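You operate a simulated robot arm through the tools that you are given. There is no shell and no other tool. Be economical: measure what you need, move in short steps, check, and stop when the job is done.

Carry out the task below with a simulated two-armed robot. There is one attempt and no reset: what you move stays moved.

JOB
Switch the right green latch off. Then switch the left green latch off. Then open the left blue drawer, put the small tee in the inside of the left blue drawer and shut the drawer again. Then open the left cupboard door, take the pipe from the right end of the drawer bench and leave it on the middle left shelf of the grey cupboard and shut the door again. Then take the loose blue handle on the right end of the drawer bench and put it away on the top of the grey bench. Then put the teal block on the blue tray. Then stack the carton marked "intake filters" from the right end of the drawer bench on top of the carton marked "caps 42 mm". Then fetch the middle cap and set it on top of the short teal cartridge. Then take the large union and leave it on the middle of the drawer bench. Then press the blue tap button three times. Do these in the order given. Set down upright: teal block, large union.

The check looks at the end state, three seconds after you hand in, the way a careful person would. Anything else that was tipped, shoved, dropped, spilled or broken makes it a failure. A push-on lid holds only when it is set on centred and level and pressed home; a screw cap is set on level and turned clockwise until tight.

ROBOT AND FRAMES
Two 7-joint arms with fingered hands on one trunk, on a base that drives. Base frame: it is fixed to the floor where the robot stands at the start and does not move with it; the origin is under the middle of the robot, x ahead of it, y to its left, z up. Readings come in cm, degrees, newtons and seconds.
The left shoulder is at the start at [7, 16.2, 127.1], the right one opposite. Places, roughly: blue tap button [-610, -190, 60]; blue tray (27x19x3 cm) [70, 0, 80]; brown carton, filter carton [-250, -100, 100]; inside of the left blue drawer [-90, -40, 70]; large union [-400, -125, 100]; left blue drawer [-100, -30, 70]; left cupboard door [-10, 230, 100]; left green latch [70, 50, 90]; loose blue handle (11x3x3 cm) [-230, -80, 90]; middle cap [-325, -125, 75]; middle left shelf of the grey cupboard [10, 240, 100]; middle of the drawer bench [-160, -50, 90]; pipe [-200, -75, 100]; right green latch [90, 0, 90]; short teal cartridge [-350, -125, 100]; teal block [-250, -75, 25]; top of the grey bench [-130, 680, 90]. Payload 4 kg a hand.
The TCP of each hand is the grasp point between the finger pads, 2.6 cm short of the fingertips. In the tool frame z runs along the fingers and y along their closing line. The gripper opens to 13.2 cm. The gripper's body begins 7.3 cm behind the TCP. The gripper is a hand of 4 fingers: y runs from the thumb to the fingers, the wrist lies at [0, 0, -22.4] in the tool frame, and closing takes about 1.5 s.
Orientation is that of the tool frame in the base frame, as [roll, pitch, yaw] about the fixed x, y, z axes, in that order (R = Rz(yaw) Ry(pitch) Rx(roll)). With the fingers straight down and closing along the base's y, the tool's x points along the base's -x, its y along +y and its z along -z.

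CONTROLS
- The arms move only by the tool play_rows. It takes "left_steps", "right_steps" or both (then of equal length, played together; a hand with none holds still); each is a list of rows, each an object (a shift or turn left out is 0, a gripper value left out holds the last) with "dp": the shift along the tool's x, y, z in units of 500 mm (1.0 is 500 mm), a list of three; "turn": the turn, a rotation vector about the tool's x, y, z in units of 60 degrees (1.0 is 60 degrees), a list of three. In form: [{"dp": [x, y, z], "turn": [ax, ay, az]}, ...]. A call has 1 to 20 rows; each row is the pose to reach, as a shift and turn from the pose commanded when the call began, along the tool's axes at that moment. "left_hand" and "right_hand" are, for a hand that has rows, the gripper command, from -1 (shut) to 1 (fully open), values between in proportion, set as the call begins (left out, the last holds). A call with a number of a shift or a turn outside -1 to 1 is refused whole. Rows are played at 5 a second. More than 5 cm and 8.6 degrees between two rows, or a gripper value outside its range, and nothing of the call is played. Where a pose cannot be reached the arm comes as near as it can. A force on the tool above 40 N (or 10 N above the force at the start of the call, whichever is more), or a blocked arm, ends the call early, and 0.2 s more pass. The fingers move at their own pace (about 4.5 cm/s each) and stop on an object; they squeeze with about 24 N. The grip force told is the motor's: it shows also when the fingers shut on nothing. Time passes only in rows, and 0.2 s behind the last, so rows that repeat a pose let the fingers close. The reply holds the time, the measured pose of the TCP, the force on the tool along the base axes, the opening and the grip force, in the units named above and with some noise, with the torque about the TCP (base axes, N m) and any sound that the robot's microphone picked up.
- Cameras (640 x 400 px; columns grow to the right, rows downward): "scene" is now at [12.23, 0.5, 145.69]; the picture's right is [0.15, -0.99, 0.00], its down [-0.92, -0.14, -0.36] and it looks along [0.36, 0.05, -0.93] (base axes); focal length 214 px, centre (320, 200). "left" rides on the left gripper at [-7.3, 0.6, -9.4] in its tool frame; the picture's right is [-0.08, -1.00, 0.00], its down [0.78, -0.06, -0.62] and it looks along [0.62, -0.05, 0.79] (tool axes); focal length 230 px, centre (320, 200). "right" rides on the right gripper at [7.3, 0.6, -9.4] in its tool frame; the picture's right is [-0.08, 1.00, 0.00], its down [-0.79, -0.06, -0.62] and it looks along [-0.61, -0.05, 0.79] (tool axes); focal length 230 px, centre (320, 200). There is no depth. A picture from a camera that has moved, and an enlarged one, comes with that camera's place and axes in the base frame and with its lens. The place of the scene camera against the robot may be out by one fixed shift of up to 1.8 cm in any direction.
- grab_frame(camera): a new picture of that camera. The clock stands still meanwhile.
- raise_lower(by): slides the trunk up (or, below 0, down) by that many cm; the arms and the scene camera ride with it, the base frame stays. It gives what a move gives, with no picture.
- steer(legs): drives the robot by 1 to 6 legs, each [ahead, left, turn to the left] in cm, cm and degrees, along the robot's own axes; the way and the turn of a leg run together, so that a leg with both is an arc; at most 150 cm and 180 degrees a leg. The arms and the cameras ride along, it lands a little off, and it stops where it bumps. It gives what a move gives.
- finger_targets(finger1, finger2, finger3, thumb_bend, hand): sets how far each is bent, from 0 (flat) to 100 (curled in); at 30 the hand is open as for a grip, at 70 the pads meet at the TCP. One left out holds its place. A second passes; each finger stops where it meets its share of the squeeze, and holds until it gets a number again. A gripper value or a shape takes the hand back. It gives what a move gives, with no picture; readings hold the bend of each and the force on the fingers (four entries, about 0 where the hand has none), thumb and palm.
- grasp_type(shape, hand): the hand has 4 fingers and takes this shape, open, in about a second: jaw (thumb against the fingers, like two jaws); tri (thumb and two fingers); tip (a fingertip pinch); poke (one finger out to press); point (the index stretched); flat (the hand flat); cup (the hand cupped); fist (a fist). The gripper value then closes the fingers along that shape, each until it touches; the sizes above hold for jaw. It gives what a move gives, with no picture.
- pan_tilt(pan, tilt): turns the head with the scene camera to pan (to the left, within 86 degrees either way) and tilt (down, from -29 to 69), counted from straight ahead of the robot. It gives what a move gives.
- inspect(camera, box): a new picture of the part [left, top, right, bottom] of that camera's present view, enlarged. The clock stands still meanwhile.
- finish_job(): hands the job in; it is judged then, once.

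Go step by step. Nothing tells you exact positions but the pictures and the camera data: compare them with the known pose of the tool, close in by small moves and look again before you grip or let go. The budget is 535 turns and 328 pictures, counting those below and the enlarged ones. Unless the task says otherwise, let go and move clear before handing in.

The tools are called after "Request:" as name(argument=value, ...) on one line, values as JSON. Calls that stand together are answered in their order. play_rows: Moves the arms, as the interface text tells. Its arguments: {"type":"object","properties":{"left_steps":{"type":"array"},"left_hand":{"type":"number"},"right_steps":{"type":"array"},"right_hand":{"type":"number"}},"required":[]} The other tools are called the same way: raise_lower (by) slides the trunk up or down; grasp_type (shape, hand) gives the hand a shape; finger_targets (finger1, finger2, finger3, thumb_bend, hand) moves the fingers one by one; steer (legs) drives the base; pan_tilt (pan, tilt) turns the head that bears the scene camera; grab_frame (camera) takes a picture; inspect (camera, box) takes an enlarged picture of a part of a camera's view; finish_job () hands the job in.

At the start:

```text
t: 0.0
left_ee_pos: [32.81, 49.49, 121.87]
left_orientation: [179.9, 0.0, 180.0]
left_contact_force: [0.8, 0.4, 0.2]
left_wrist_torque: [0.0, 0.02, 0.0]
left_gripper_width: 13.18
left_grasp_force: 0.1
left_shape: jaw
left_bend: [30.0, 30.0, 30.0, 30.0]
left_finger forces: [0.1, 0.1, 0.1, 0.0, 0.0, 0.0]
right_ee_pos: [52.77, 1.86, 125.28]
right_orientation: [-179.9, 0.0, -180.0]
right_contact_force: [0.1, 0.2, 0.2]
right_wrist_torque: [0.0, 0.0, 0.04]
right_gripper_width: 13.15
right_grasp_force: 0.0
right_shape: jaw
right_bend: [30.0, 30.0, 30.0, 30.0]
right_finger forces: [0.0, 0.0, 0.0, 0.1, 0.0, 0.0]
trunk travel left (down, up): [-75.0, 19.0]
robot x, y, heading: [-0.11, 0.08, -0.1]
head pan, tilt: [8.7, 68.8]
```

scene: 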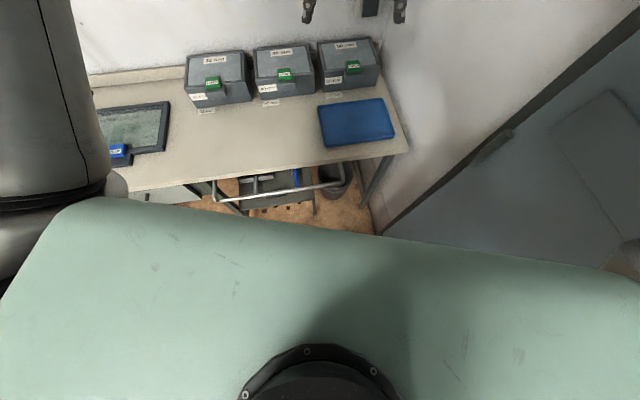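
right: 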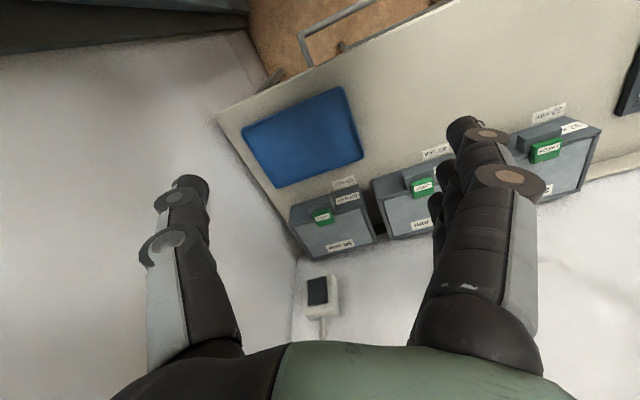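
left: 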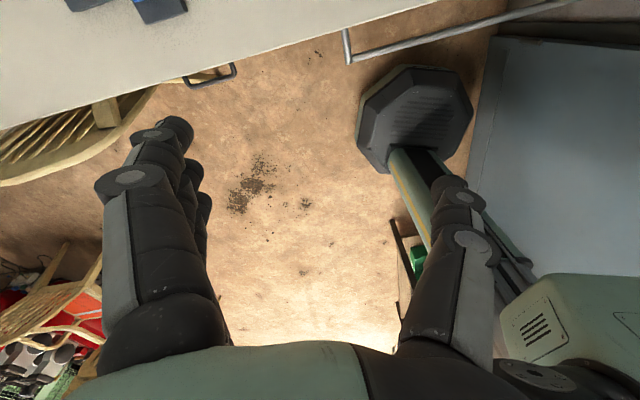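

I see three grey boxes with green latches on the bench ahead, with the blue tray at the right. First I'll look at the latches more closely.

Request:
inspect(camera="scene", box=[170, 20, 410, 170])

Request:
inspect(camera="right", box=[270, 100, 640, 331])

```text
2.67 times, centred on (290, 95) of scene
camera zoom: at [12.23, 0.5, 145.69], right [0.15, -0.99, 0.0], down [-0.92, -0.14, -0.36], along [0.36, 0.05, -0.93], focal length 572 px, centre (400, 480)
```

zoom: 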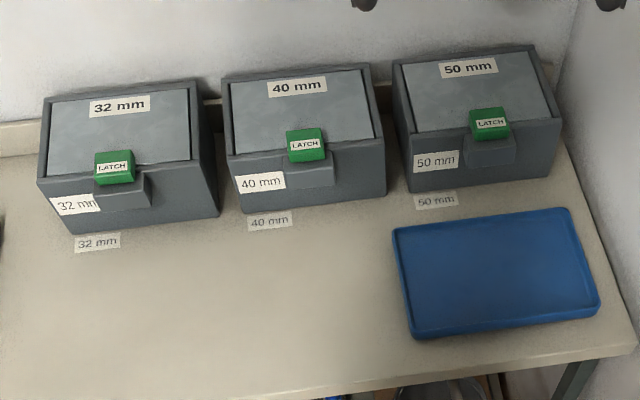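

```text
1.73 times, centred on (455, 216) of right
camera zoom: at [45.48, 2.39, 134.55], right [0.08, 1.0, 0.0], down [0.79, -0.06, 0.62], along [0.61, -0.05, -0.79], focal length 398 px, centre (86, 173)
```

zoom: 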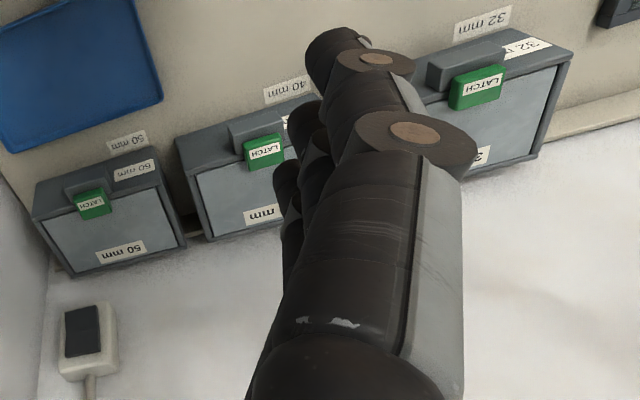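

The bench is turned about 17° to the left, so I'll turn to face it squarely and look again.

Request:
steer(legs=[[0, 0, 17.4]])

Request:
pan_tilt(pan=0, tilt=45)

Request:
grab_frame(camera="scene")

```text
t: 1.4
left_ee_pos: [16.62, 56.95, 121.99]
left_orientation: [-180.0, 0.0, -162.7]
left_contact_force: [0.8, -0.5, 0.8]
left_wrist_torque: [-0.01, 0.01, 0.01]
left_gripper_width: 13.19
left_grasp_force: 0.3
left_shape: jaw
left_bend: [30.0, 30.0, 30.0, 30.0]
left_finger forces: [0.0, 0.0, 0.1, 0.0, 0.0, 0.0]
right_ee_pos: [49.92, 17.28, 125.27]
right_orientation: [179.9, -0.1, -162.7]
right_contact_force: [-0.1, 0.2, 0.5]
right_wrist_torque: [0.02, 0.0, -0.02]
right_gripper_width: 13.19
right_grasp_force: 0.0
right_shape: jaw
right_bend: [30.0, 30.0, 30.0, 30.0]
right_finger forces: [0.0, 0.0, 0.0, 0.1, 0.1, 0.0]
trunk travel left (down, up): [-75.0, 19.0]
robot x, y, heading: [0.05, 0.09, 17.3]
head pan, tilt: [8.7, 68.8]
```

```text
t: 2.3
left_ee_pos: [16.51, 57.01, 121.92]
left_orientation: [-180.0, -0.1, -162.7]
left_contact_force: [1.0, -0.1, 0.1]
left_wrist_torque: [-0.01, 0.01, -0.01]
left_gripper_width: 13.19
left_grasp_force: 0.1
left_shape: jaw
left_bend: [30.0, 30.0, 30.0, 30.0]
left_finger forces: [0.0, 0.1, 0.1, 0.1, 0.0, 0.0]
right_ee_pos: [49.92, 17.43, 125.22]
right_orientation: [-179.9, 0.0, -162.7]
right_contact_force: [-0.1, 0.5, -0.6]
right_wrist_torque: [0.01, -0.01, -0.01]
right_gripper_width: 13.2
right_grasp_force: 0.1
right_shape: jaw
right_bend: [30.0, 30.0, 30.0, 30.0]
right_finger forces: [0.1, 0.1, 0.0, 0.1, 0.0, 0.1]
trunk travel left (down, up): [-75.0, 19.0]
robot x, y, heading: [-0.01, -0.35, 17.6]
head pan, tilt: [0.0, 45.0]
```

```text
322 pictures are left
camera scene: at [14.22, 3.58, 148.57], right [0.3, -0.95, 0.0], down [-0.68, -0.21, -0.71], along [0.67, 0.21, -0.71], focal length 214 px, centre (320, 200)
```

scene: 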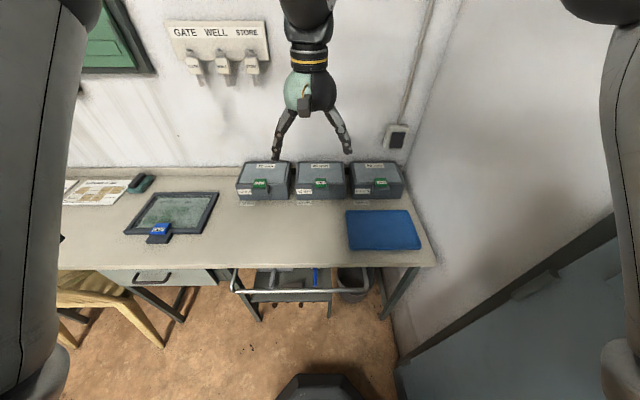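

The three boxes are now squarely ahead. I'll zoom in on the right and left latches.

Request:
inspect(camera="scene", box=[220, 145, 412, 265])

Request:
inspect(camera="scene", box=[340, 155, 412, 200])

```text
3.33 times, centred on (316, 205) of scene
camera zoom: at [14.22, 3.58, 148.57], right [0.3, -0.95, 0.0], down [-0.68, -0.21, -0.71], along [0.67, 0.21, -0.71], focal length 715 px, centre (333, 183)
```

zoom: 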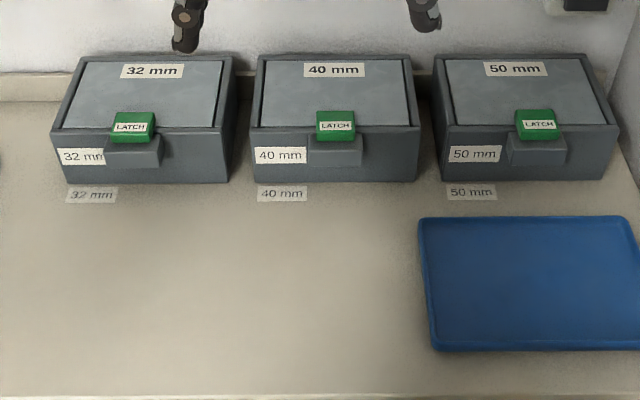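

```text
8.89 times, centred on (376, 178) of scene
camera zoom: at [14.22, 3.58, 148.57], right [0.3, -0.95, 0.0], down [-0.68, -0.21, -0.71], along [0.67, 0.21, -0.71], focal length 1906 px, centre (-178, 400)
```

zoom: 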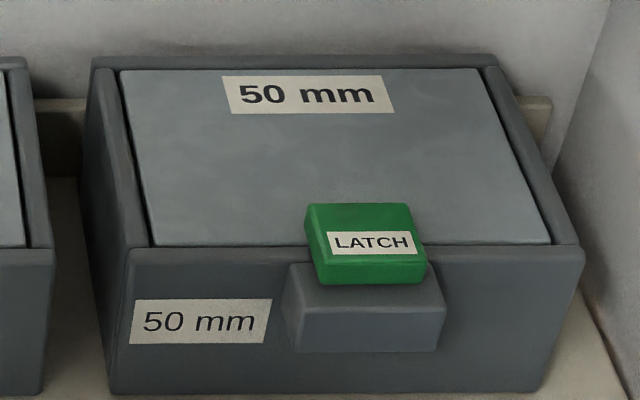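

I'll move about 12 cm closer and bring the right hand to the right latch for a close look from its camera.

Request:
steer(legs=[[12, 0, 0]])

Request:
play_rows(right_steps=[{"dp": [0, -0.077, 0.057]}, {"dp": [0, -0.154, 0.114]}, {"dp": [0, -0.231, 0.171]}, {"dp": [0, -0.309, 0.229]}, {"dp": [0, -0.386, 0.286]}, {"dp": [0, -0.463, 0.343]}, {"dp": [0, -0.54, 0.4]}])

Request:
grab_frame(camera="right")

```text
t: 3.5
left_ee_pos: [27.68, 60.58, 122.01]
left_orientation: [180.0, 0.1, -162.5]
left_contact_force: [0.0, -0.3, 0.9]
left_wrist_torque: [0.0, 0.02, 0.0]
left_gripper_width: 13.16
left_grasp_force: 0.0
left_shape: jaw
left_bend: [30.0, 30.0, 30.0, 30.0]
left_finger forces: [0.0, 0.0, 0.0, 0.0, 0.0, 0.0]
right_ee_pos: [61.16, 21.06, 125.39]
right_orientation: [-180.0, 0.1, -162.4]
right_contact_force: [-0.1, 0.1, 0.4]
right_wrist_torque: [-0.01, 0.0, 0.0]
right_gripper_width: 13.17
right_grasp_force: 0.0
right_shape: jaw
right_bend: [30.0, 30.0, 30.0, 30.0]
right_finger forces: [0.0, 0.0, 0.0, 0.1, 0.1, 0.1]
trunk travel left (down, up): [-75.0, 19.0]
robot x, y, heading: [11.66, 3.52, 17.5]
head pan, tilt: [0.0, 45.0]
```

```text
t: 5.3
left_ee_pos: [23.8, 65.09, 121.5]
left_orientation: [-179.1, 0.5, -157.6]
left_contact_force: [0.6, 0.2, -1.0]
left_wrist_torque: [-0.02, 0.01, -0.01]
left_gripper_width: 13.2
left_grasp_force: 0.1
left_shape: jaw
left_bend: [30.0, 30.0, 30.0, 30.0]
left_finger forces: [0.0, 0.0, 0.0, 0.0, 0.1, 0.0]
right_ee_pos: [71.0, 3.47, 106.26]
right_orientation: [-178.8, 0.6, -157.3]
right_contact_force: [-0.2, 0.8, -0.2]
right_wrist_torque: [0.02, 0.03, 0.02]
right_gripper_width: 13.17
right_grasp_force: 0.1
right_shape: jaw
right_bend: [30.0, 30.0, 30.0, 30.0]
right_finger forces: [0.0, 0.1, 0.0, 0.1, 0.0, 0.0]
trunk travel left (down, up): [-75.0, 19.0]
robot x, y, heading: [13.93, 5.63, 22.2]
head pan, tilt: [0.0, 45.0]
stopped in row 7 (right hand): the arm was blocked; the commanded pose is now the measured one
```

```text
319 pictures are left
camera right: at [63.74, 1.5, 115.43], right [-0.31, 0.95, -0.02], down [0.74, 0.25, 0.63], along [0.6, 0.18, -0.78], focal length 230 px, centre (320, 200)
```

right: 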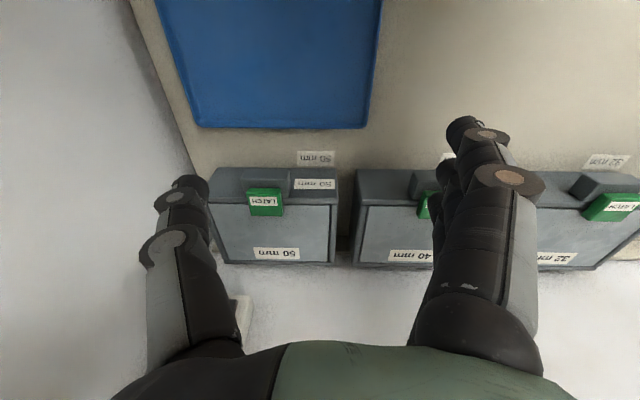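

The elbow seems to have met the wall on the right and turned the base. I'll look at the latch from here, then move left.

Request:
inspect(camera="right", box=[192, 150, 352, 250])

Request:
steer(legs=[[0, 20, -4.5]])

Request:
grab_frame(camera="scene")

```text
4.00 times, centred on (272, 200) of right
camera zoom: at [63.74, 1.5, 115.43], right [-0.31, 0.95, -0.02], down [0.74, 0.25, 0.63], along [0.6, 0.18, -0.78], focal length 920 px, centre (512, 200)
```

zoom: 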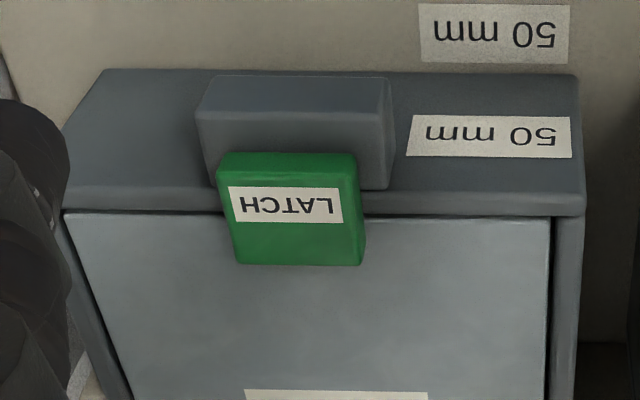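

```text
t: 6.9
left_ee_pos: [23.51, 80.58, 122.18]
left_orientation: [179.6, 0.0, -162.4]
left_contact_force: [0.5, -0.1, 0.4]
left_wrist_torque: [0.02, 0.01, -0.01]
left_gripper_width: 13.17
left_grasp_force: 0.0
left_shape: jaw
left_bend: [30.0, 30.0, 30.0, 30.0]
left_finger forces: [0.0, 0.1, 0.0, 0.0, 0.0, 0.0]
right_ee_pos: [65.25, 15.37, 105.13]
right_orientation: [179.9, 0.0, -162.2]
right_contact_force: [0.3, 0.4, 0.3]
right_wrist_torque: [0.01, 0.01, -0.02]
right_gripper_width: 13.16
right_grasp_force: 0.0
right_shape: jaw
right_bend: [30.0, 30.0, 30.0, 30.0]
right_finger forces: [0.0, 0.0, 0.1, 0.0, 0.0, 0.0]
trunk travel left (down, up): [-75.0, 19.0]
robot x, y, heading: [7.05, 23.95, 17.4]
head pan, tilt: [0.0, 45.0]
```

```text
317 pictures are left
camera scene: at [21.4, 27.46, 148.57], right [0.3, -0.95, 0.0], down [-0.67, -0.21, -0.71], along [0.67, 0.21, -0.71], focal length 214 px, centre (320, 200)
```

scene: 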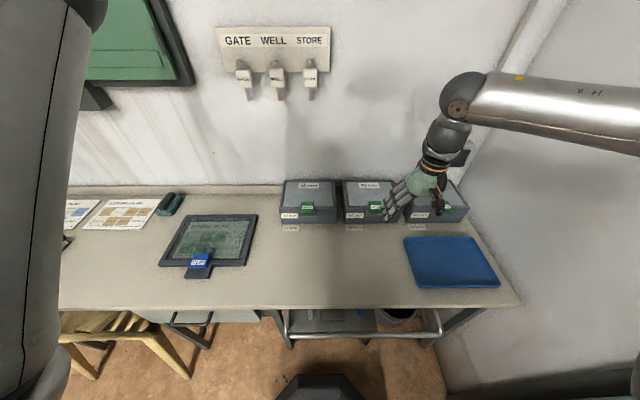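

With the robot moved left, the wall is clear of the elbow. I'll move the right hand sideways to the latch.

Request:
play_rows(right_steps=[{"dp": [0, -0.086, 0]}, {"dp": [0, -0.172, 0]}, {"dp": [0, -0.258, 0.01]}, {"dp": [0, -0.344, 0.02]}, {"dp": [0, -0.43, 0.03]}])

Request:
inspect(camera="right", box=[224, 140, 416, 260])

```text
t: 8.1
left_ee_pos: [23.49, 80.64, 122.29]
left_orientation: [179.7, 0.1, -162.4]
left_contact_force: [-0.4, -0.2, 0.6]
left_wrist_torque: [0.02, 0.0, -0.01]
left_gripper_width: 13.18
left_grasp_force: 0.0
left_shape: jaw
left_bend: [30.0, 30.0, 30.0, 30.0]
left_finger forces: [0.1, 0.2, 0.0, 0.1, 0.0, 0.1]
right_ee_pos: [71.62, -5.05, 103.7]
right_orientation: [179.8, 0.1, -162.3]
right_contact_force: [0.8, -0.3, -0.8]
right_wrist_torque: [-0.02, 0.01, -0.01]
right_gripper_width: 13.21
right_grasp_force: 0.1
right_shape: jaw
right_bend: [30.0, 30.0, 30.0, 30.0]
right_finger forces: [0.1, 0.1, 0.0, 0.0, 0.1, 0.0]
trunk travel left (down, up): [-75.0, 19.0]
robot x, y, heading: [6.66, 24.05, 17.8]
head pan, tilt: [0.0, 45.0]
```

```text
3.33 times, centred on (320, 200) of right
camera zoom: at [64.4, -6.66, 113.11], right [-0.23, 0.97, 0.0], down [0.77, 0.18, 0.62], along [0.6, 0.14, -0.79], focal length 767 px, centre (320, 200)
```

zoom: 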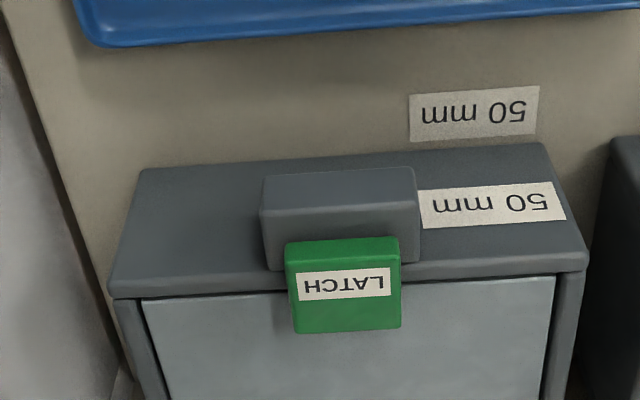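

The latch centre is at about [88, 0, 88]. I'll lower and tilt the hand for a nearly level view, to see how the latch is hinged.

Request:
play_rows(right_steps=[{"dp": [0, 0.02, 0.05], "turn": [0, -0.11, 0]}, {"dp": [0, 0.04, 0.1], "turn": [0, -0.22, 0]}, {"dp": [0, 0.06, 0.15], "turn": [0, -0.33, 0]}, {"dp": [0, 0.08, 0.2], "turn": [0, -0.44, 0]}, {"dp": [0, 0.1, 0.23], "turn": [0, -0.55, 0]}, {"dp": [0, 0.12, 0.25], "turn": [0, -0.66, 0]}])

Request:
grab_frame(camera="right")

```text
t: 9.7
left_ee_pos: [21.44, 84.3, 121.24]
left_orientation: [-179.1, 0.0, -159.3]
left_contact_force: [-0.6, -0.2, 0.2]
left_wrist_torque: [0.0, -0.06, 0.01]
left_gripper_width: 13.18
left_grasp_force: 0.1
left_shape: jaw
left_bend: [30.0, 30.0, 30.0, 30.0]
left_finger forces: [0.0, 0.1, 0.1, 0.0, 0.0, 0.0]
right_ee_pos: [72.35, 7.12, 92.06]
right_orientation: [-178.9, 39.8, -158.0]
right_contact_force: [-0.3, -0.3, -0.2]
right_wrist_torque: [-0.01, -0.02, -0.04]
right_gripper_width: 13.19
right_grasp_force: 0.1
right_shape: jaw
right_bend: [30.0, 30.0, 30.0, 30.0]
right_finger forces: [0.0, 0.0, 0.0, 0.0, 0.0, 0.0]
trunk travel left (down, up): [-75.0, 19.0]
robot x, y, heading: [8.5, 24.77, 20.6]
head pan, tilt: [0.0, 45.0]
stopped in row 6 (right hand): the arm was blocked; the commanded pose is now the measured one
```

```text
315 pictures are left
camera right: at [61.28, 3.56, 94.53], right [-0.31, 0.95, 0.04], down [0.21, 0.03, 0.98], along [0.93, 0.31, -0.21], focal length 230 px, centre (320, 200)
```

right: 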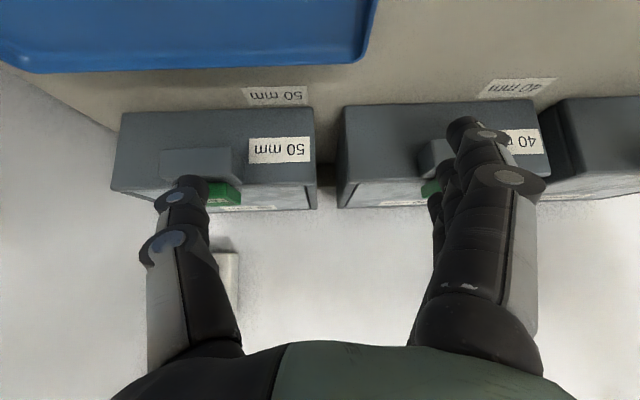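

The arm stopped short again, and the base has turned by 3°. I'll zoom in here first.

Request:
inspect(camera="right", box=[140, 120, 300, 220])

Request:
grab_frame(camera="scene")

```text
4.00 times, centred on (220, 170) of right
camera zoom: at [61.28, 3.56, 94.53], right [-0.31, 0.95, 0.04], down [0.21, 0.03, 0.98], along [0.93, 0.31, -0.21], focal length 920 px, centre (720, 320)
```

zoom: 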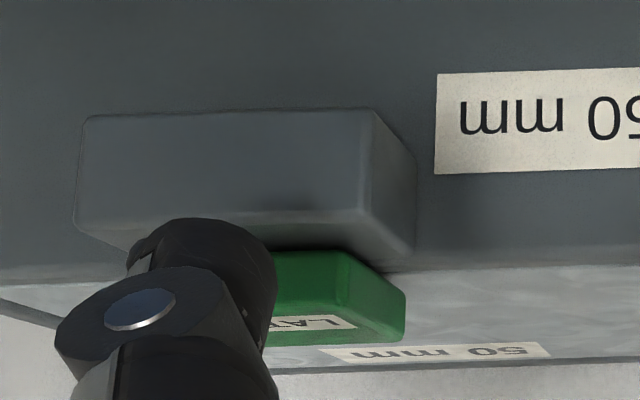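

```text
313 pictures are left
camera scene: at [22.04, 31.63, 148.54], right [0.35, -0.94, 0.02], down [-0.66, -0.26, -0.71], along [0.66, 0.24, -0.71], focal length 214 px, centre (320, 200)
```

scene: 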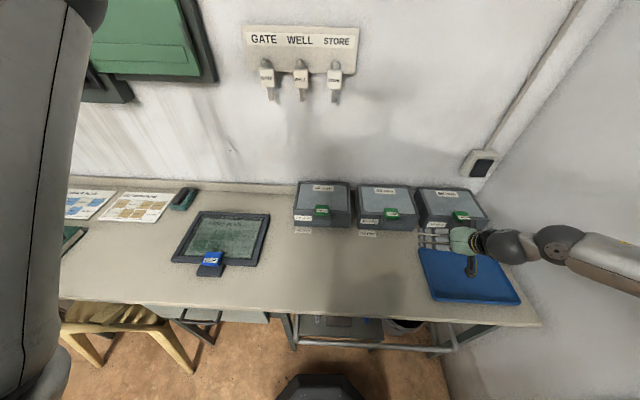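

The green latch is a small block lying over the lid edge, hinged or sliding on the grey stop. I'll undo the tilt, straighten the base and take the hand above the latch with the fingers down.

Request:
play_rows(right_steps=[{"dp": [0.04, 0, -0.05], "turn": [0, 0.11, 0]}, {"dp": [0.08, 0, -0.1], "turn": [0, 0.22, 0]}, {"dp": [0.12, 0, -0.14], "turn": [0, 0.33, 0]}, {"dp": [0.15, 0, -0.18], "turn": [0, 0.44, 0]}, {"dp": [0.18, 0, -0.21], "turn": [0, 0.55, 0]}, {"dp": [0.2, 0, -0.24], "turn": [0, 0.663, 0]}])

Request:
steer(legs=[[0, 3, -3.2]])

```text
t: 11.1
left_ee_pos: [22.1, 83.09, 121.72]
left_orientation: [-179.6, 0.0, -159.7]
left_contact_force: [-0.2, -1.5, 0.0]
left_wrist_torque: [0.16, -0.03, 0.03]
left_gripper_width: 13.2
left_grasp_force: 0.0
left_shape: jaw
left_bend: [30.0, 30.0, 30.0, 30.0]
left_finger forces: [0.0, 0.0, 0.0, 0.0, 0.0, 0.1]
right_ee_pos: [58.71, 0.78, 94.24]
right_orientation: [-179.9, 3.0, -158.8]
right_contact_force: [-1.4, -2.6, -0.2]
right_wrist_torque: [0.18, -0.23, 0.01]
right_gripper_width: 13.18
right_grasp_force: 0.1
right_shape: jaw
right_bend: [30.0, 30.0, 30.0, 30.0]
right_finger forces: [0.0, 0.0, 0.0, 0.1, 0.0, 0.0]
right hand out of reach, approached as far as the arm can: row 6
trunk travel left (down, up): [-75.0, 19.0]
robot x, y, heading: [8.99, 24.28, 20.2]
head pan, tilt: [0.0, 45.0]
```

```text
t: 11.9
left_ee_pos: [24.78, 84.07, 122.09]
left_orientation: [179.8, -0.1, -162.8]
left_contact_force: [-0.4, -0.4, -0.6]
left_wrist_torque: [-0.02, 0.06, -0.02]
left_gripper_width: 13.18
left_grasp_force: 0.0
left_shape: jaw
left_bend: [30.0, 30.0, 30.0, 30.0]
left_finger forces: [0.0, 0.1, 0.0, 0.1, 0.1, 0.1]
right_ee_pos: [56.54, 0.19, 93.71]
right_orientation: [179.5, 3.0, -162.0]
right_contact_force: [0.0, 0.4, -0.4]
right_wrist_torque: [-0.01, 0.01, 0.04]
right_gripper_width: 13.19
right_grasp_force: 0.1
right_shape: jaw
right_bend: [30.0, 30.0, 30.0, 30.0]
right_finger forces: [0.0, 0.1, 0.1, 0.0, 0.0, 0.0]
trunk travel left (down, up): [-75.0, 19.0]
robot x, y, heading: [7.69, 27.64, 17.1]
head pan, tilt: [0.0, 45.0]
```

Next I'll raise the hand and bring it forward above the latch.

Request:
play_rows(right_steps=[{"dp": [0, 0, -0.09]}, {"dp": [0, 0, -0.18], "turn": [0, 0.05, 0]}, {"dp": [0, 0, -0.26], "turn": [0, 0.05, 0]}, {"dp": [-0.08, -0.03, -0.26], "turn": [0, 0.05, 0]}, {"dp": [-0.16, -0.06, -0.26], "turn": [0, 0.05, 0]}, {"dp": [-0.24, -0.09, -0.26], "turn": [0, 0.05, 0]}, {"dp": [-0.32, -0.12, -0.26], "turn": [0, 0.05, 0]}, {"dp": [-0.4, -0.15, -0.26], "turn": [0, 0.05, 0]}, {"dp": [-0.48, -0.18, -0.26], "turn": [0, 0.05, 0]}, {"dp": [-0.54, -0.2, -0.26], "turn": [0, 0.05, 0]}, {"dp": [-0.6, -0.2, -0.26], "turn": [0, 0.05, 0]}])

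Request:
grab_frame(camera="scene")

Request:
grab_frame(camera="right")

```text
t: 14.3
left_ee_pos: [24.41, 83.74, 122.12]
left_orientation: [179.7, 0.2, -162.9]
left_contact_force: [-0.3, -0.2, 1.1]
left_wrist_torque: [-0.02, 0.0, -0.03]
left_gripper_width: 13.21
left_grasp_force: 0.2
left_shape: jaw
left_bend: [30.0, 30.0, 30.0, 30.0]
left_finger forces: [0.1, 0.0, 0.0, 0.0, 0.0, 0.0]
right_ee_pos: [84.48, -1.53, 108.44]
right_orientation: [179.5, 0.3, -162.0]
right_contact_force: [-0.1, -0.5, -0.2]
right_wrist_torque: [0.03, 0.03, -0.02]
right_gripper_width: 13.2
right_grasp_force: 0.0
right_shape: jaw
right_bend: [30.0, 30.0, 30.0, 30.0]
right_finger forces: [0.1, 0.1, 0.1, 0.0, 0.1, 0.0]
right hand out of reach, approached as far as the arm can: row 2, 3, 11
trunk travel left (down, up): [-75.0, 19.0]
robot x, y, heading: [7.42, 27.43, 17.2]
head pan, tilt: [0.0, 45.0]
```

```text
312 pictures are left
camera scene: at [21.81, 30.86, 148.59], right [0.29, -0.96, 0.0], down [-0.68, -0.21, -0.71], along [0.68, 0.21, -0.71], focal length 214 px, centre (320, 200)
```

scene: 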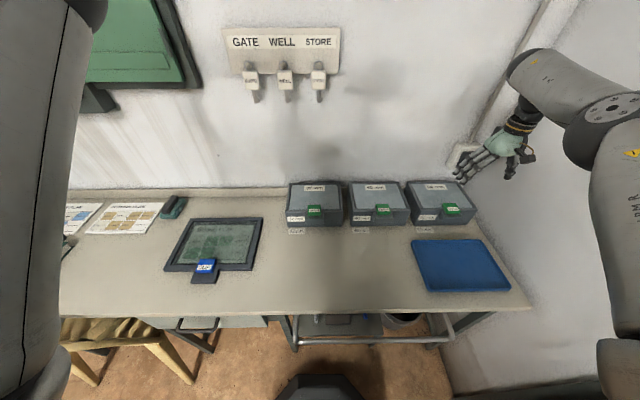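

```text
311 pictures are left
camera right: at [77.1, -3.32, 117.67], right [-0.24, 0.97, 0.01], down [0.76, 0.18, 0.62], along [0.6, 0.15, -0.78], focal length 230 px, centre (320, 200)
```

right: 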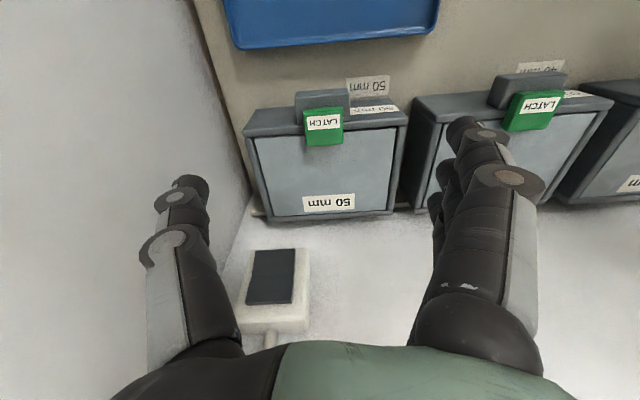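

The hand is almost above the latch. I'll zoom in on the latch from this steeper view.

Request:
inspect(camera="right", box=[272, 70, 432, 170])

Request:
inspect(camera="scene", box=[400, 170, 480, 220])

```text
4.00 times, centred on (352, 120) of right
camera zoom: at [77.1, -3.32, 117.67], right [-0.24, 0.97, 0.01], down [0.76, 0.18, 0.62], along [0.6, 0.15, -0.78], focal length 920 px, centre (192, 520)
```

zoom: 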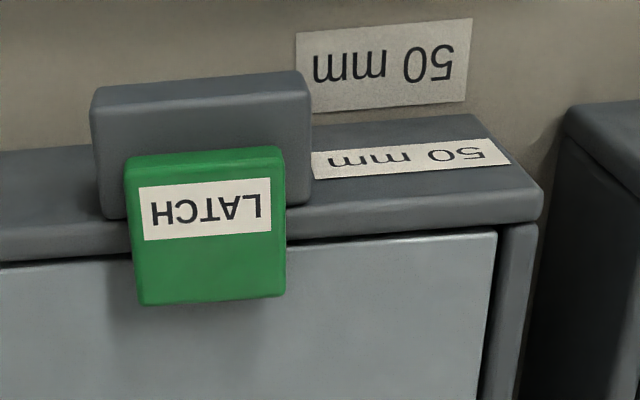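

```text
8.00 times, centred on (440, 195) of scene
camera zoom: at [21.81, 30.86, 148.59], right [0.29, -0.96, 0.0], down [-0.68, -0.21, -0.71], along [0.68, 0.21, -0.71], focal length 1716 px, centre (-640, 240)
```

zoom: 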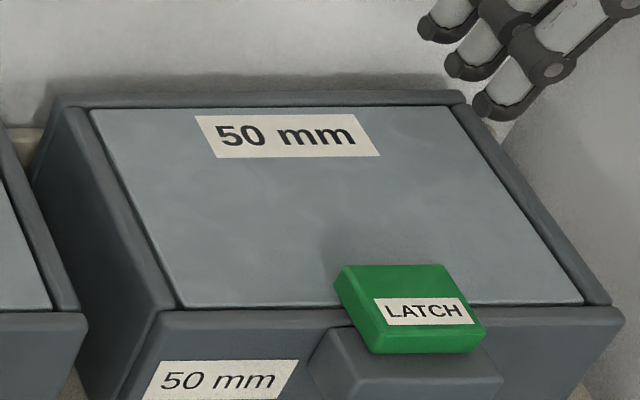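

The latch is a flat green piece, about 5 × 4.6 cm, with its top at z ≈ 89. I'll set the right hand to the poke shape and drive 4 cm closer.

Request:
steer(legs=[[5, 0, 0]])

Request:
grasp_type(hand="right", shape="poke")

Request:
grab_frame(camera="right")

```text
t: 15.3
left_ee_pos: [28.56, 85.26, 122.33]
left_orientation: [179.8, 0.4, -163.0]
left_contact_force: [-0.1, -0.7, -0.3]
left_wrist_torque: [0.03, -0.02, 0.01]
left_gripper_width: 13.22
left_grasp_force: 0.0
left_shape: jaw
left_bend: [30.0, 30.0, 30.0, 30.0]
left_finger forces: [0.0, 0.0, 0.0, 0.1, 0.0, 0.0]
right_ee_pos: [88.41, -0.31, 108.9]
right_orientation: [179.7, 0.8, -162.1]
right_contact_force: [-0.3, 0.9, 0.2]
right_wrist_torque: [0.02, -0.02, 0.0]
right_gripper_width: 13.2
right_grasp_force: 0.1
right_shape: jaw
right_bend: [30.0, 30.0, 30.0, 30.0]
right_finger forces: [0.0, 0.1, 0.1, 0.0, 0.0, 0.0]
trunk travel left (down, up): [-75.0, 19.0]
robot x, y, heading: [12.02, 29.1, 17.2]
head pan, tilt: [0.0, 45.0]
```

```text
t: 16.2
left_ee_pos: [29.32, 85.44, 122.14]
left_orientation: [179.7, 0.0, -163.0]
left_contact_force: [-0.2, 0.8, -1.0]
left_wrist_torque: [0.03, 0.03, -0.01]
left_gripper_width: 13.15
left_grasp_force: 0.1
left_shape: jaw
left_bend: [30.0, 30.0, 30.0, 30.0]
left_finger forces: [0.0, 0.0, 0.0, 0.0, 0.0, 0.2]
right_ee_pos: [89.12, -0.38, 108.36]
right_orientation: [179.5, 0.3, -162.2]
right_contact_force: [-0.1, 0.2, -1.0]
right_wrist_torque: [0.0, -0.01, -0.03]
right_gripper_width: 0.04
right_grasp_force: 0.1
right_shape: poke
right_bend: [100.0, 100.0, 100.0, 46.0]
right_finger forces: [0.0, 0.1, 0.0, 0.0, 0.0, 0.1]
trunk travel left (down, up): [-75.0, 19.0]
robot x, y, heading: [12.22, 29.21, 17.1]
head pan, tilt: [0.0, 45.0]
```

```text
308 pictures are left
camera right: at [81.86, -1.91, 117.63], right [-0.23, 0.97, 0.01], down [0.76, 0.18, 0.62], along [0.6, 0.15, -0.78], focal length 230 px, centre (320, 200)
```

right: 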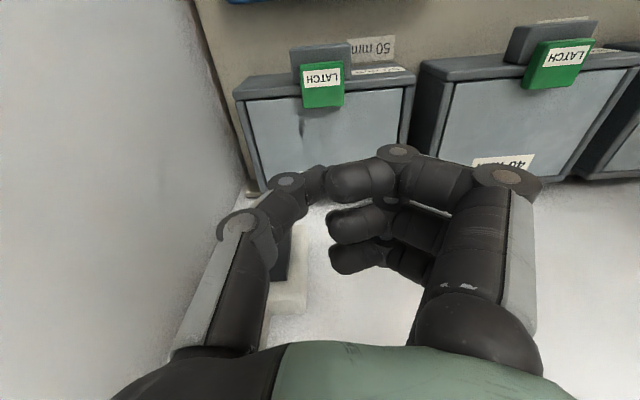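

In poke shape the thumb sticks out at the grasp point. I'll come down to just above the rear edge of the latch and check.

Request:
play_rows(right_steps=[{"dp": [0, 0, 0.08]}, {"dp": [0, 0, 0.16]}, {"dp": [0, 0, 0.23]}, {"dp": [-0.01, 0, 0.28]}, {"dp": [-0.01, 0, 0.28]}])

Request:
grab_frame(camera="right")

Request:
inspect(camera="scene", box=[380, 120, 540, 220])

```text
t: 17.4
left_ee_pos: [29.06, 85.42, 122.17]
left_orientation: [179.7, 0.2, -163.1]
left_contact_force: [-0.3, -1.0, 0.0]
left_wrist_torque: [0.0, -0.02, 0.0]
left_gripper_width: 13.18
left_grasp_force: 0.1
left_shape: jaw
left_bend: [30.0, 30.0, 30.0, 30.0]
left_finger forces: [0.0, 0.0, 0.1, 0.0, 0.0, 0.1]
right_ee_pos: [89.56, -0.02, 94.27]
right_orientation: [179.6, 0.4, -162.2]
right_contact_force: [0.6, -0.4, -0.3]
right_wrist_torque: [0.01, 0.01, 0.02]
right_gripper_width: 0.02
right_grasp_force: 0.1
right_shape: poke
right_bend: [100.0, 100.0, 100.0, 46.0]
right_finger forces: [0.0, 0.1, 0.0, 0.0, 0.0, 0.1]
trunk travel left (down, up): [-75.0, 19.0]
robot x, y, heading: [12.21, 28.86, 16.9]
head pan, tilt: [0.0, 45.0]
```

```text
307 pictures are left
camera right: at [82.36, -1.76, 103.72], right [-0.23, 0.97, 0.01], down [0.76, 0.18, 0.62], along [0.6, 0.15, -0.78], focal length 230 px, centre (320, 200)
```

right: 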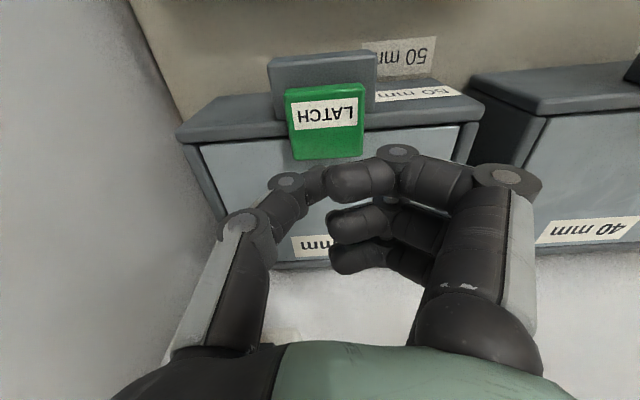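

```text
4.00 times, centred on (460, 170) of scene
camera zoom: at [26.48, 32.35, 148.58], right [0.29, -0.96, 0.0], down [-0.68, -0.21, -0.71], along [0.68, 0.21, -0.71], focal length 858 px, centre (-240, 320)
```

zoom: 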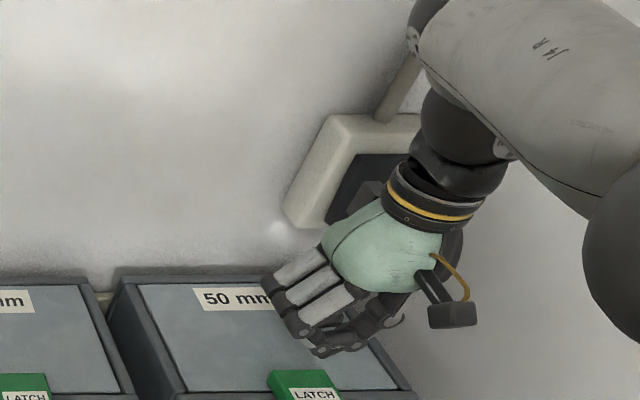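

The thumb is just above the rear edge of the latch. I'll press down gently and watch the force.

Request:
play_rows(right_steps=[{"dp": [0, 0, 0.02]}, {"dp": [0, 0, 0.04]}, {"dp": [0, 0, 0.055]}, {"dp": [0, 0, 0.07]}, {"dp": [0, 0, 0.085]}, {"dp": [0, 0, 0.095]}, {"dp": [0, 0, 0.105]}])

Request:
grab_frame(camera="right")

```text
t: 18.5
left_ee_pos: [28.99, 85.53, 122.17]
left_orientation: [179.8, 0.2, -162.9]
left_contact_force: [0.0, 0.4, 0.7]
left_wrist_torque: [0.0, 0.02, 0.0]
left_gripper_width: 13.19
left_grasp_force: 0.1
left_shape: jaw
left_bend: [30.0, 30.0, 30.0, 30.0]
left_finger forces: [0.0, 0.0, 0.0, 0.0, 0.1, 0.0]
right_ee_pos: [89.76, -0.38, 91.65]
right_orientation: [-179.9, 1.4, -162.6]
right_contact_force: [-8.1, -2.4, 27.3]
right_wrist_torque: [0.08, 0.39, 0.08]
right_gripper_width: 0.03
right_grasp_force: 0.0
right_shape: poke
right_bend: [100.0, 100.0, 100.0, 48.0]
right_finger forces: [0.1, 0.1, 0.1, 0.0, 27.2, 0.0]
trunk travel left (down, up): [-75.0, 19.0]
robot x, y, heading: [12.45, 28.73, 17.2]
head pan, tilt: [0.0, 45.0]
stopped in row 5 (right hand): the force on the tool passed its limit (the readings are from after the stop); the commanded pose is now the measured one
```

```text
305 pictures are left
camera right: at [82.37, -1.96, 100.83], right [-0.22, 0.97, 0.0], down [0.75, 0.17, 0.63], along [0.62, 0.14, -0.77], focal length 230 px, centre (320, 200)
```

right: 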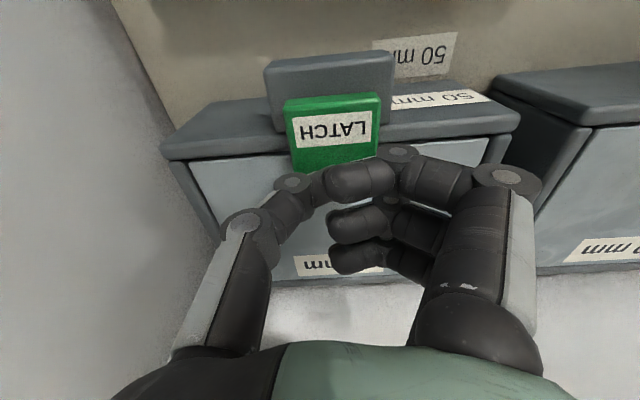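

Pressing does nothing, so the latch seems to flip or slide forwards. I'll hook the thumb behind its rear edge and pull it towards me.

Request:
play_rows(right_steps=[{"dp": [0, 0, -0.06]}, {"dp": [-0.065, 0, -0.06]}, {"dp": [-0.065, 0, -0.03]}, {"dp": [-0.065, 0, 0.01]}, {"dp": [-0.065, 0, 0.028]}, {"dp": [-0.065, 0, 0.028]}])

Request:
grab_frame(camera="right")

```text
t: 19.9
left_ee_pos: [29.33, 85.38, 122.27]
left_orientation: [179.7, 0.1, -163.0]
left_contact_force: [-0.2, -0.3, 0.1]
left_wrist_torque: [0.0, -0.02, 0.02]
left_gripper_width: 13.2
left_grasp_force: 0.1
left_shape: jaw
left_bend: [30.0, 30.0, 30.0, 30.0]
left_finger forces: [0.0, 0.0, 0.0, 0.0, 0.1, 0.1]
right_ee_pos: [91.74, 2.77, 91.13]
right_orientation: [179.9, 1.0, -162.5]
right_contact_force: [-0.6, -0.2, -0.2]
right_wrist_torque: [0.04, 0.02, -0.02]
right_gripper_width: 0.0
right_grasp_force: 0.1
right_shape: poke
right_bend: [100.0, 100.0, 100.0, 46.0]
right_finger forces: [0.0, 0.1, 0.1, 0.1, 0.0, 0.1]
right hand out of reach, approached as far as the arm can: row 2, 3, 4, 5, 6
trunk travel left (down, up): [-75.0, 19.0]
robot x, y, heading: [12.02, 28.76, 16.9]
head pan, tilt: [0.0, 45.0]
```

```text
304 pictures are left
camera right: at [84.32, 1.16, 100.27], right [-0.23, 0.97, 0.0], down [0.76, 0.17, 0.63], along [0.61, 0.15, -0.78], focal length 230 px, centre (320, 200)
```

right: 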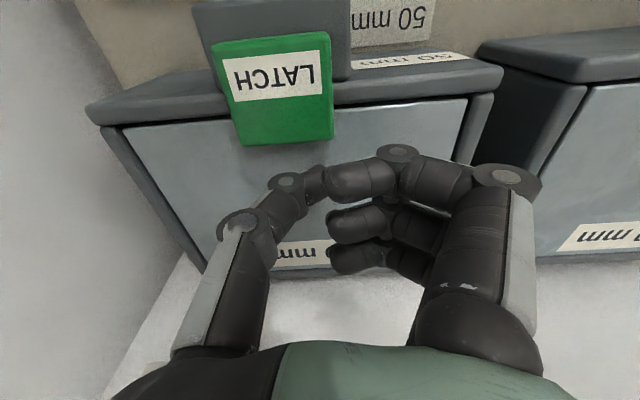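

The arm was at its reach limit and drifted left. I'll lift the hand and move the base a little ahead and to the right.

Request:
play_rows(right_steps=[{"dp": [0, 0, -0.06]}, {"dp": [0, 0, -0.1]}])

Request:
steer(legs=[[5, -4, 0]])

```text
t: 20.5
left_ee_pos: [29.13, 85.35, 122.15]
left_orientation: [179.8, 0.1, -163.0]
left_contact_force: [0.4, -0.1, 0.2]
left_wrist_torque: [0.0, -0.01, -0.02]
left_gripper_width: 13.21
left_grasp_force: 0.0
left_shape: jaw
left_bend: [30.0, 30.0, 30.0, 30.0]
left_finger forces: [0.0, 0.1, 0.0, 0.0, 0.0, 0.1]
right_ee_pos: [91.6, 2.78, 95.96]
right_orientation: [179.9, 1.0, -162.6]
right_contact_force: [-0.4, -0.4, 0.5]
right_wrist_torque: [-0.02, -0.01, 0.01]
right_gripper_width: 0.0
right_grasp_force: 0.0
right_shape: poke
right_bend: [100.0, 100.0, 100.0, 46.0]
right_finger forces: [0.1, 0.0, 0.0, 0.0, 0.0, 0.1]
trunk travel left (down, up): [-75.0, 19.0]
robot x, y, heading: [12.18, 29.05, 17.1]
head pan, tilt: [0.0, 45.0]
```

```text
t: 21.5
left_ee_pos: [34.5, 83.35, 122.27]
left_orientation: [179.8, 0.3, -163.0]
left_contact_force: [-1.3, 0.4, 0.0]
left_wrist_torque: [-0.02, -0.07, 0.02]
left_gripper_width: 13.17
left_grasp_force: 0.1
left_shape: jaw
left_bend: [30.0, 30.0, 30.0, 30.0]
left_finger forces: [0.0, 0.0, 0.0, 0.0, 0.0, 0.0]
right_ee_pos: [97.27, 0.77, 96.32]
right_orientation: [-180.0, 1.2, -162.3]
right_contact_force: [0.3, 1.0, -0.3]
right_wrist_torque: [-0.03, -0.03, 0.01]
right_gripper_width: 0.0
right_grasp_force: 0.0
right_shape: poke
right_bend: [100.0, 100.0, 100.0, 46.0]
right_finger forces: [0.0, 0.0, 0.0, 0.0, 0.0, 0.0]
trunk travel left (down, up): [-75.0, 19.0]
robot x, y, heading: [18.17, 26.89, 17.1]
head pan, tilt: [0.0, 45.0]
```

Request:
play_rows(right_steps=[{"dp": [0.045, 0.017, 0]}, {"dp": [0.085, 0.034, 0.03]}, {"dp": [0.085, 0.034, 0.07]}, {"dp": [0.085, 0.034, 0.105]}, {"dp": [0.085, 0.034, 0.122]}])

Request:
grab_frame(camera="right")

```text
t: 22.7
left_ee_pos: [34.85, 83.06, 122.19]
left_orientation: [179.8, 0.2, -162.9]
left_contact_force: [-0.8, -0.3, -0.6]
left_wrist_torque: [0.0, -0.02, -0.02]
left_gripper_width: 13.18
left_grasp_force: 0.2
left_shape: jaw
left_bend: [30.0, 30.0, 30.0, 30.0]
left_finger forces: [0.0, 0.0, 0.0, 0.1, 0.0, 0.0]
right_ee_pos: [93.07, 0.9, 90.1]
right_orientation: [179.9, 1.3, -162.5]
right_contact_force: [2.1, -4.1, 10.8]
right_wrist_torque: [-0.06, 0.05, 0.04]
right_gripper_width: 0.01
right_grasp_force: 0.0
right_shape: poke
right_bend: [100.0, 100.0, 100.0, 46.0]
right_finger forces: [0.1, 0.0, 0.0, 0.0, 11.4, 0.1]
trunk travel left (down, up): [-75.0, 19.0]
robot x, y, heading: [17.85, 26.99, 17.1]
head pan, tilt: [0.0, 45.0]
```

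```text
303 pictures are left
camera right: at [85.62, -0.68, 99.25], right [-0.23, 0.97, 0.0], down [0.75, 0.17, 0.63], along [0.62, 0.15, -0.77], focal length 230 px, centre (320, 200)
```

right: 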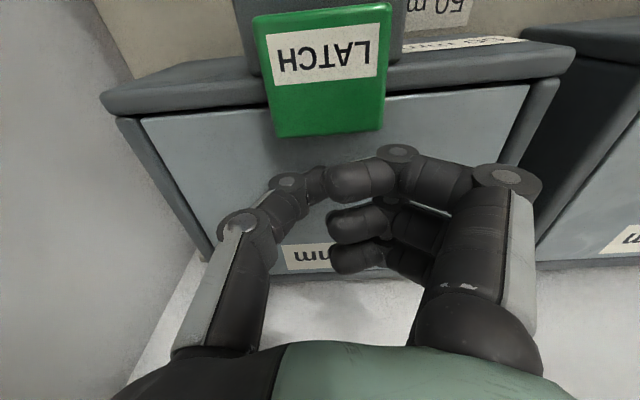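

The thumb is on the lid just behind the latch. Now I'll pull it gently forwards.

Request:
play_rows(right_steps=[{"dp": [0, 0, -0.01]}, {"dp": [0.02, 0, -0.01]}, {"dp": [0.035, 0, -0.01]}, {"dp": [0.05, 0, -0.012]}, {"dp": [0.065, 0, -0.015]}, {"dp": [0.08, 0, -0.02]}, {"dp": [0.095, 0, -0.027]}, {"dp": [0.11, 0, -0.035]}])

Request:
grab_frame(camera="right")

```text
t: 24.5
left_ee_pos: [35.34, 83.3, 122.07]
left_orientation: [179.8, 0.0, -162.9]
left_contact_force: [0.2, 0.3, 1.1]
left_wrist_torque: [-0.01, 0.02, 0.0]
left_gripper_width: 13.19
left_grasp_force: 0.2
left_shape: jaw
left_bend: [30.0, 30.0, 30.0, 30.0]
left_finger forces: [0.0, 0.0, 0.0, 0.0, 0.0, 0.0]
right_ee_pos: [88.34, -0.26, 91.48]
right_orientation: [179.8, 1.5, -162.3]
right_contact_force: [24.6, 6.6, 1.2]
right_wrist_torque: [0.12, -0.57, 0.0]
right_gripper_width: 0.01
right_grasp_force: 0.0
right_shape: poke
right_bend: [100.0, 100.0, 100.0, 46.0]
right_finger forces: [0.0, 0.0, 0.0, 0.1, 26.4, 0.0]
trunk travel left (down, up): [-75.0, 19.0]
robot x, y, heading: [18.02, 26.58, 17.3]
head pan, tilt: [0.0, 45.0]
```

```text
302 pictures are left
camera right: at [80.96, -1.94, 100.62], right [-0.23, 0.97, 0.01], down [0.75, 0.17, 0.64], along [0.62, 0.15, -0.77], focal length 230 px, centre (320, 200)
```

right: 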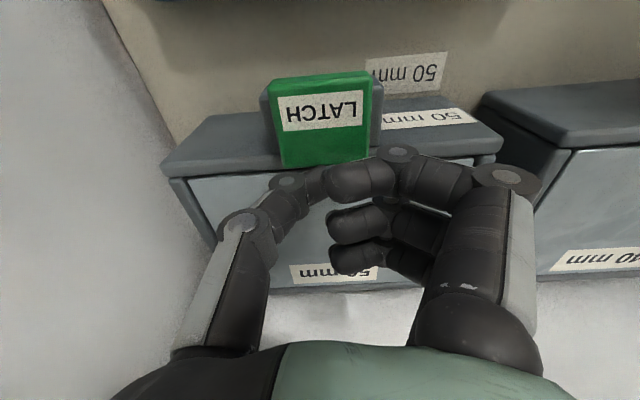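

The latch has slid forwards over its stop. I'll keep pulling until it stops or clicks.

Request:
play_rows(right_steps=[{"dp": [0.015, 0, 0]}, {"dp": [0.03, 0, 0]}, {"dp": [0.045, 0, 0]}, {"dp": [0.06, 0, 0]}])

Request:
inspect(camera="right", box=[160, 20, 480, 220])

```text
t: 24.9
left_ee_pos: [34.99, 83.11, 122.24]
left_orientation: [179.7, 0.2, -162.6]
left_contact_force: [0.1, 0.2, -1.2]
left_wrist_torque: [-0.02, -0.06, 0.0]
left_gripper_width: 13.19
left_grasp_force: 0.0
left_shape: jaw
left_bend: [30.0, 30.0, 30.0, 30.0]
left_finger forces: [0.0, 0.1, 0.1, 0.0, 0.0, 0.1]
right_ee_pos: [88.35, -0.13, 91.86]
right_orientation: [179.5, 2.8, -162.1]
right_contact_force: [17.4, 5.6, -5.3]
right_wrist_torque: [0.13, -0.47, 0.02]
right_gripper_width: 0.01
right_grasp_force: 0.1
right_shape: poke
right_bend: [100.0, 100.0, 100.0, 46.0]
right_finger forces: [0.1, 0.1, 0.1, 0.0, 17.4, 0.0]
trunk travel left (down, up): [-75.0, 19.0]
robot x, y, heading: [18.06, 26.83, 17.4]
head pan, tilt: [0.0, 45.0]
stopped in row 2 (right hand): the force on the tool passed its limit (the readings are from after the stop); the commanded pose is now the measured one
```

```text
2.00 times, centred on (320, 120) of right
camera zoom: at [80.71, -1.97, 100.79], right [-0.23, 0.97, 0.01], down [0.74, 0.17, 0.65], along [0.63, 0.16, -0.76], focal length 460 px, centre (320, 360)
```

zoom: 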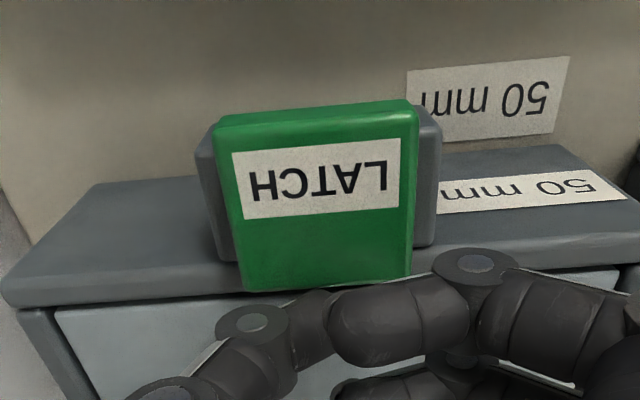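

The latch is against its forward end stop, clear of the lid. I'll lift off, look, and shift left for the left latch.

Request:
play_rows(right_steps=[{"dp": [-0.01, 0, -0.03]}, {"dp": [-0.01, 0, -0.12]}, {"dp": [-0.01, 0, -0.2]}])

Request:
steer(legs=[[0, 26, 0]])

Request:
grab_frame(camera="right")

Request:
inspect(camera="scene", box=[320, 130, 560, 280])

```text
t: 25.7
left_ee_pos: [34.89, 83.21, 122.19]
left_orientation: [179.9, 0.2, -162.8]
left_contact_force: [0.1, 0.2, 0.2]
left_wrist_torque: [-0.04, -0.02, 0.0]
left_gripper_width: 13.18
left_grasp_force: 0.1
left_shape: jaw
left_bend: [30.0, 30.0, 30.0, 30.0]
left_finger forces: [0.0, 0.1, 0.0, 0.0, 0.0, 0.0]
right_ee_pos: [87.79, -0.49, 101.95]
right_orientation: [179.8, 2.3, -162.4]
right_contact_force: [0.0, -0.3, -0.5]
right_wrist_torque: [-0.01, -0.02, -0.02]
right_gripper_width: 0.0
right_grasp_force: 0.1
right_shape: poke
right_bend: [100.0, 100.0, 100.0, 46.0]
right_finger forces: [0.0, 0.0, 0.0, 0.0, 0.1, 0.1]
trunk travel left (down, up): [-75.0, 19.0]
robot x, y, heading: [17.94, 26.65, 17.0]
head pan, tilt: [0.0, 45.0]
```

```text
t: 27.6
left_ee_pos: [26.96, 108.51, 122.17]
left_orientation: [179.7, 0.1, -162.6]
left_contact_force: [0.8, 0.2, 0.5]
left_wrist_torque: [-0.04, 0.0, -0.03]
left_gripper_width: 13.2
left_grasp_force: 0.0
left_shape: jaw
left_bend: [30.0, 30.0, 30.0, 30.0]
left_finger forces: [0.0, 0.0, 0.0, 0.0, 0.0, 0.0]
right_ee_pos: [80.09, 25.08, 101.82]
right_orientation: [179.7, 2.3, -162.1]
right_contact_force: [-0.7, 0.4, -0.5]
right_wrist_torque: [-0.02, 0.0, -0.02]
right_gripper_width: 0.0
right_grasp_force: 0.1
right_shape: poke
right_bend: [100.0, 100.0, 100.0, 46.0]
right_finger forces: [0.0, 0.0, 0.1, 0.0, 0.1, 0.1]
trunk travel left (down, up): [-75.0, 19.0]
robot x, y, heading: [10.31, 51.93, 17.7]
head pan, tilt: [0.0, 45.0]
```

```text
300 pictures are left
camera right: at [72.65, 23.33, 110.87], right [-0.23, 0.97, 0.01], down [0.74, 0.17, 0.65], along [0.63, 0.16, -0.76], focal length 230 px, centre (320, 200)
```

right: 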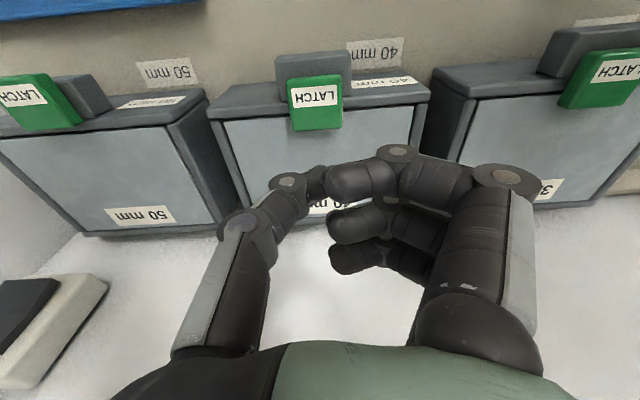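

```text
2.67 times, centred on (440, 205) of scene
camera zoom: at [24.57, 55.46, 148.57], right [0.3, -0.95, 0.0], down [-0.68, -0.21, -0.71], along [0.67, 0.21, -0.71], focal length 572 px, centre (0, 187)
```

zoom: 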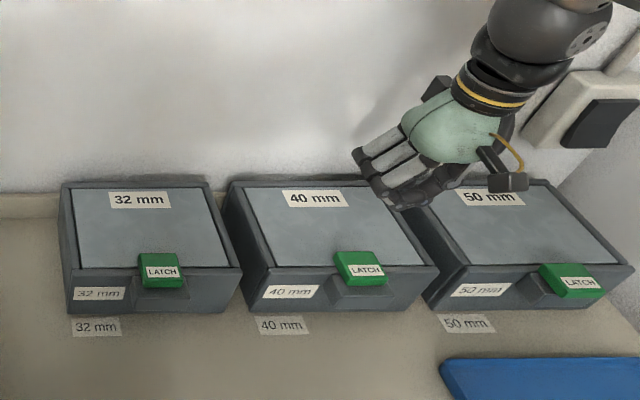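

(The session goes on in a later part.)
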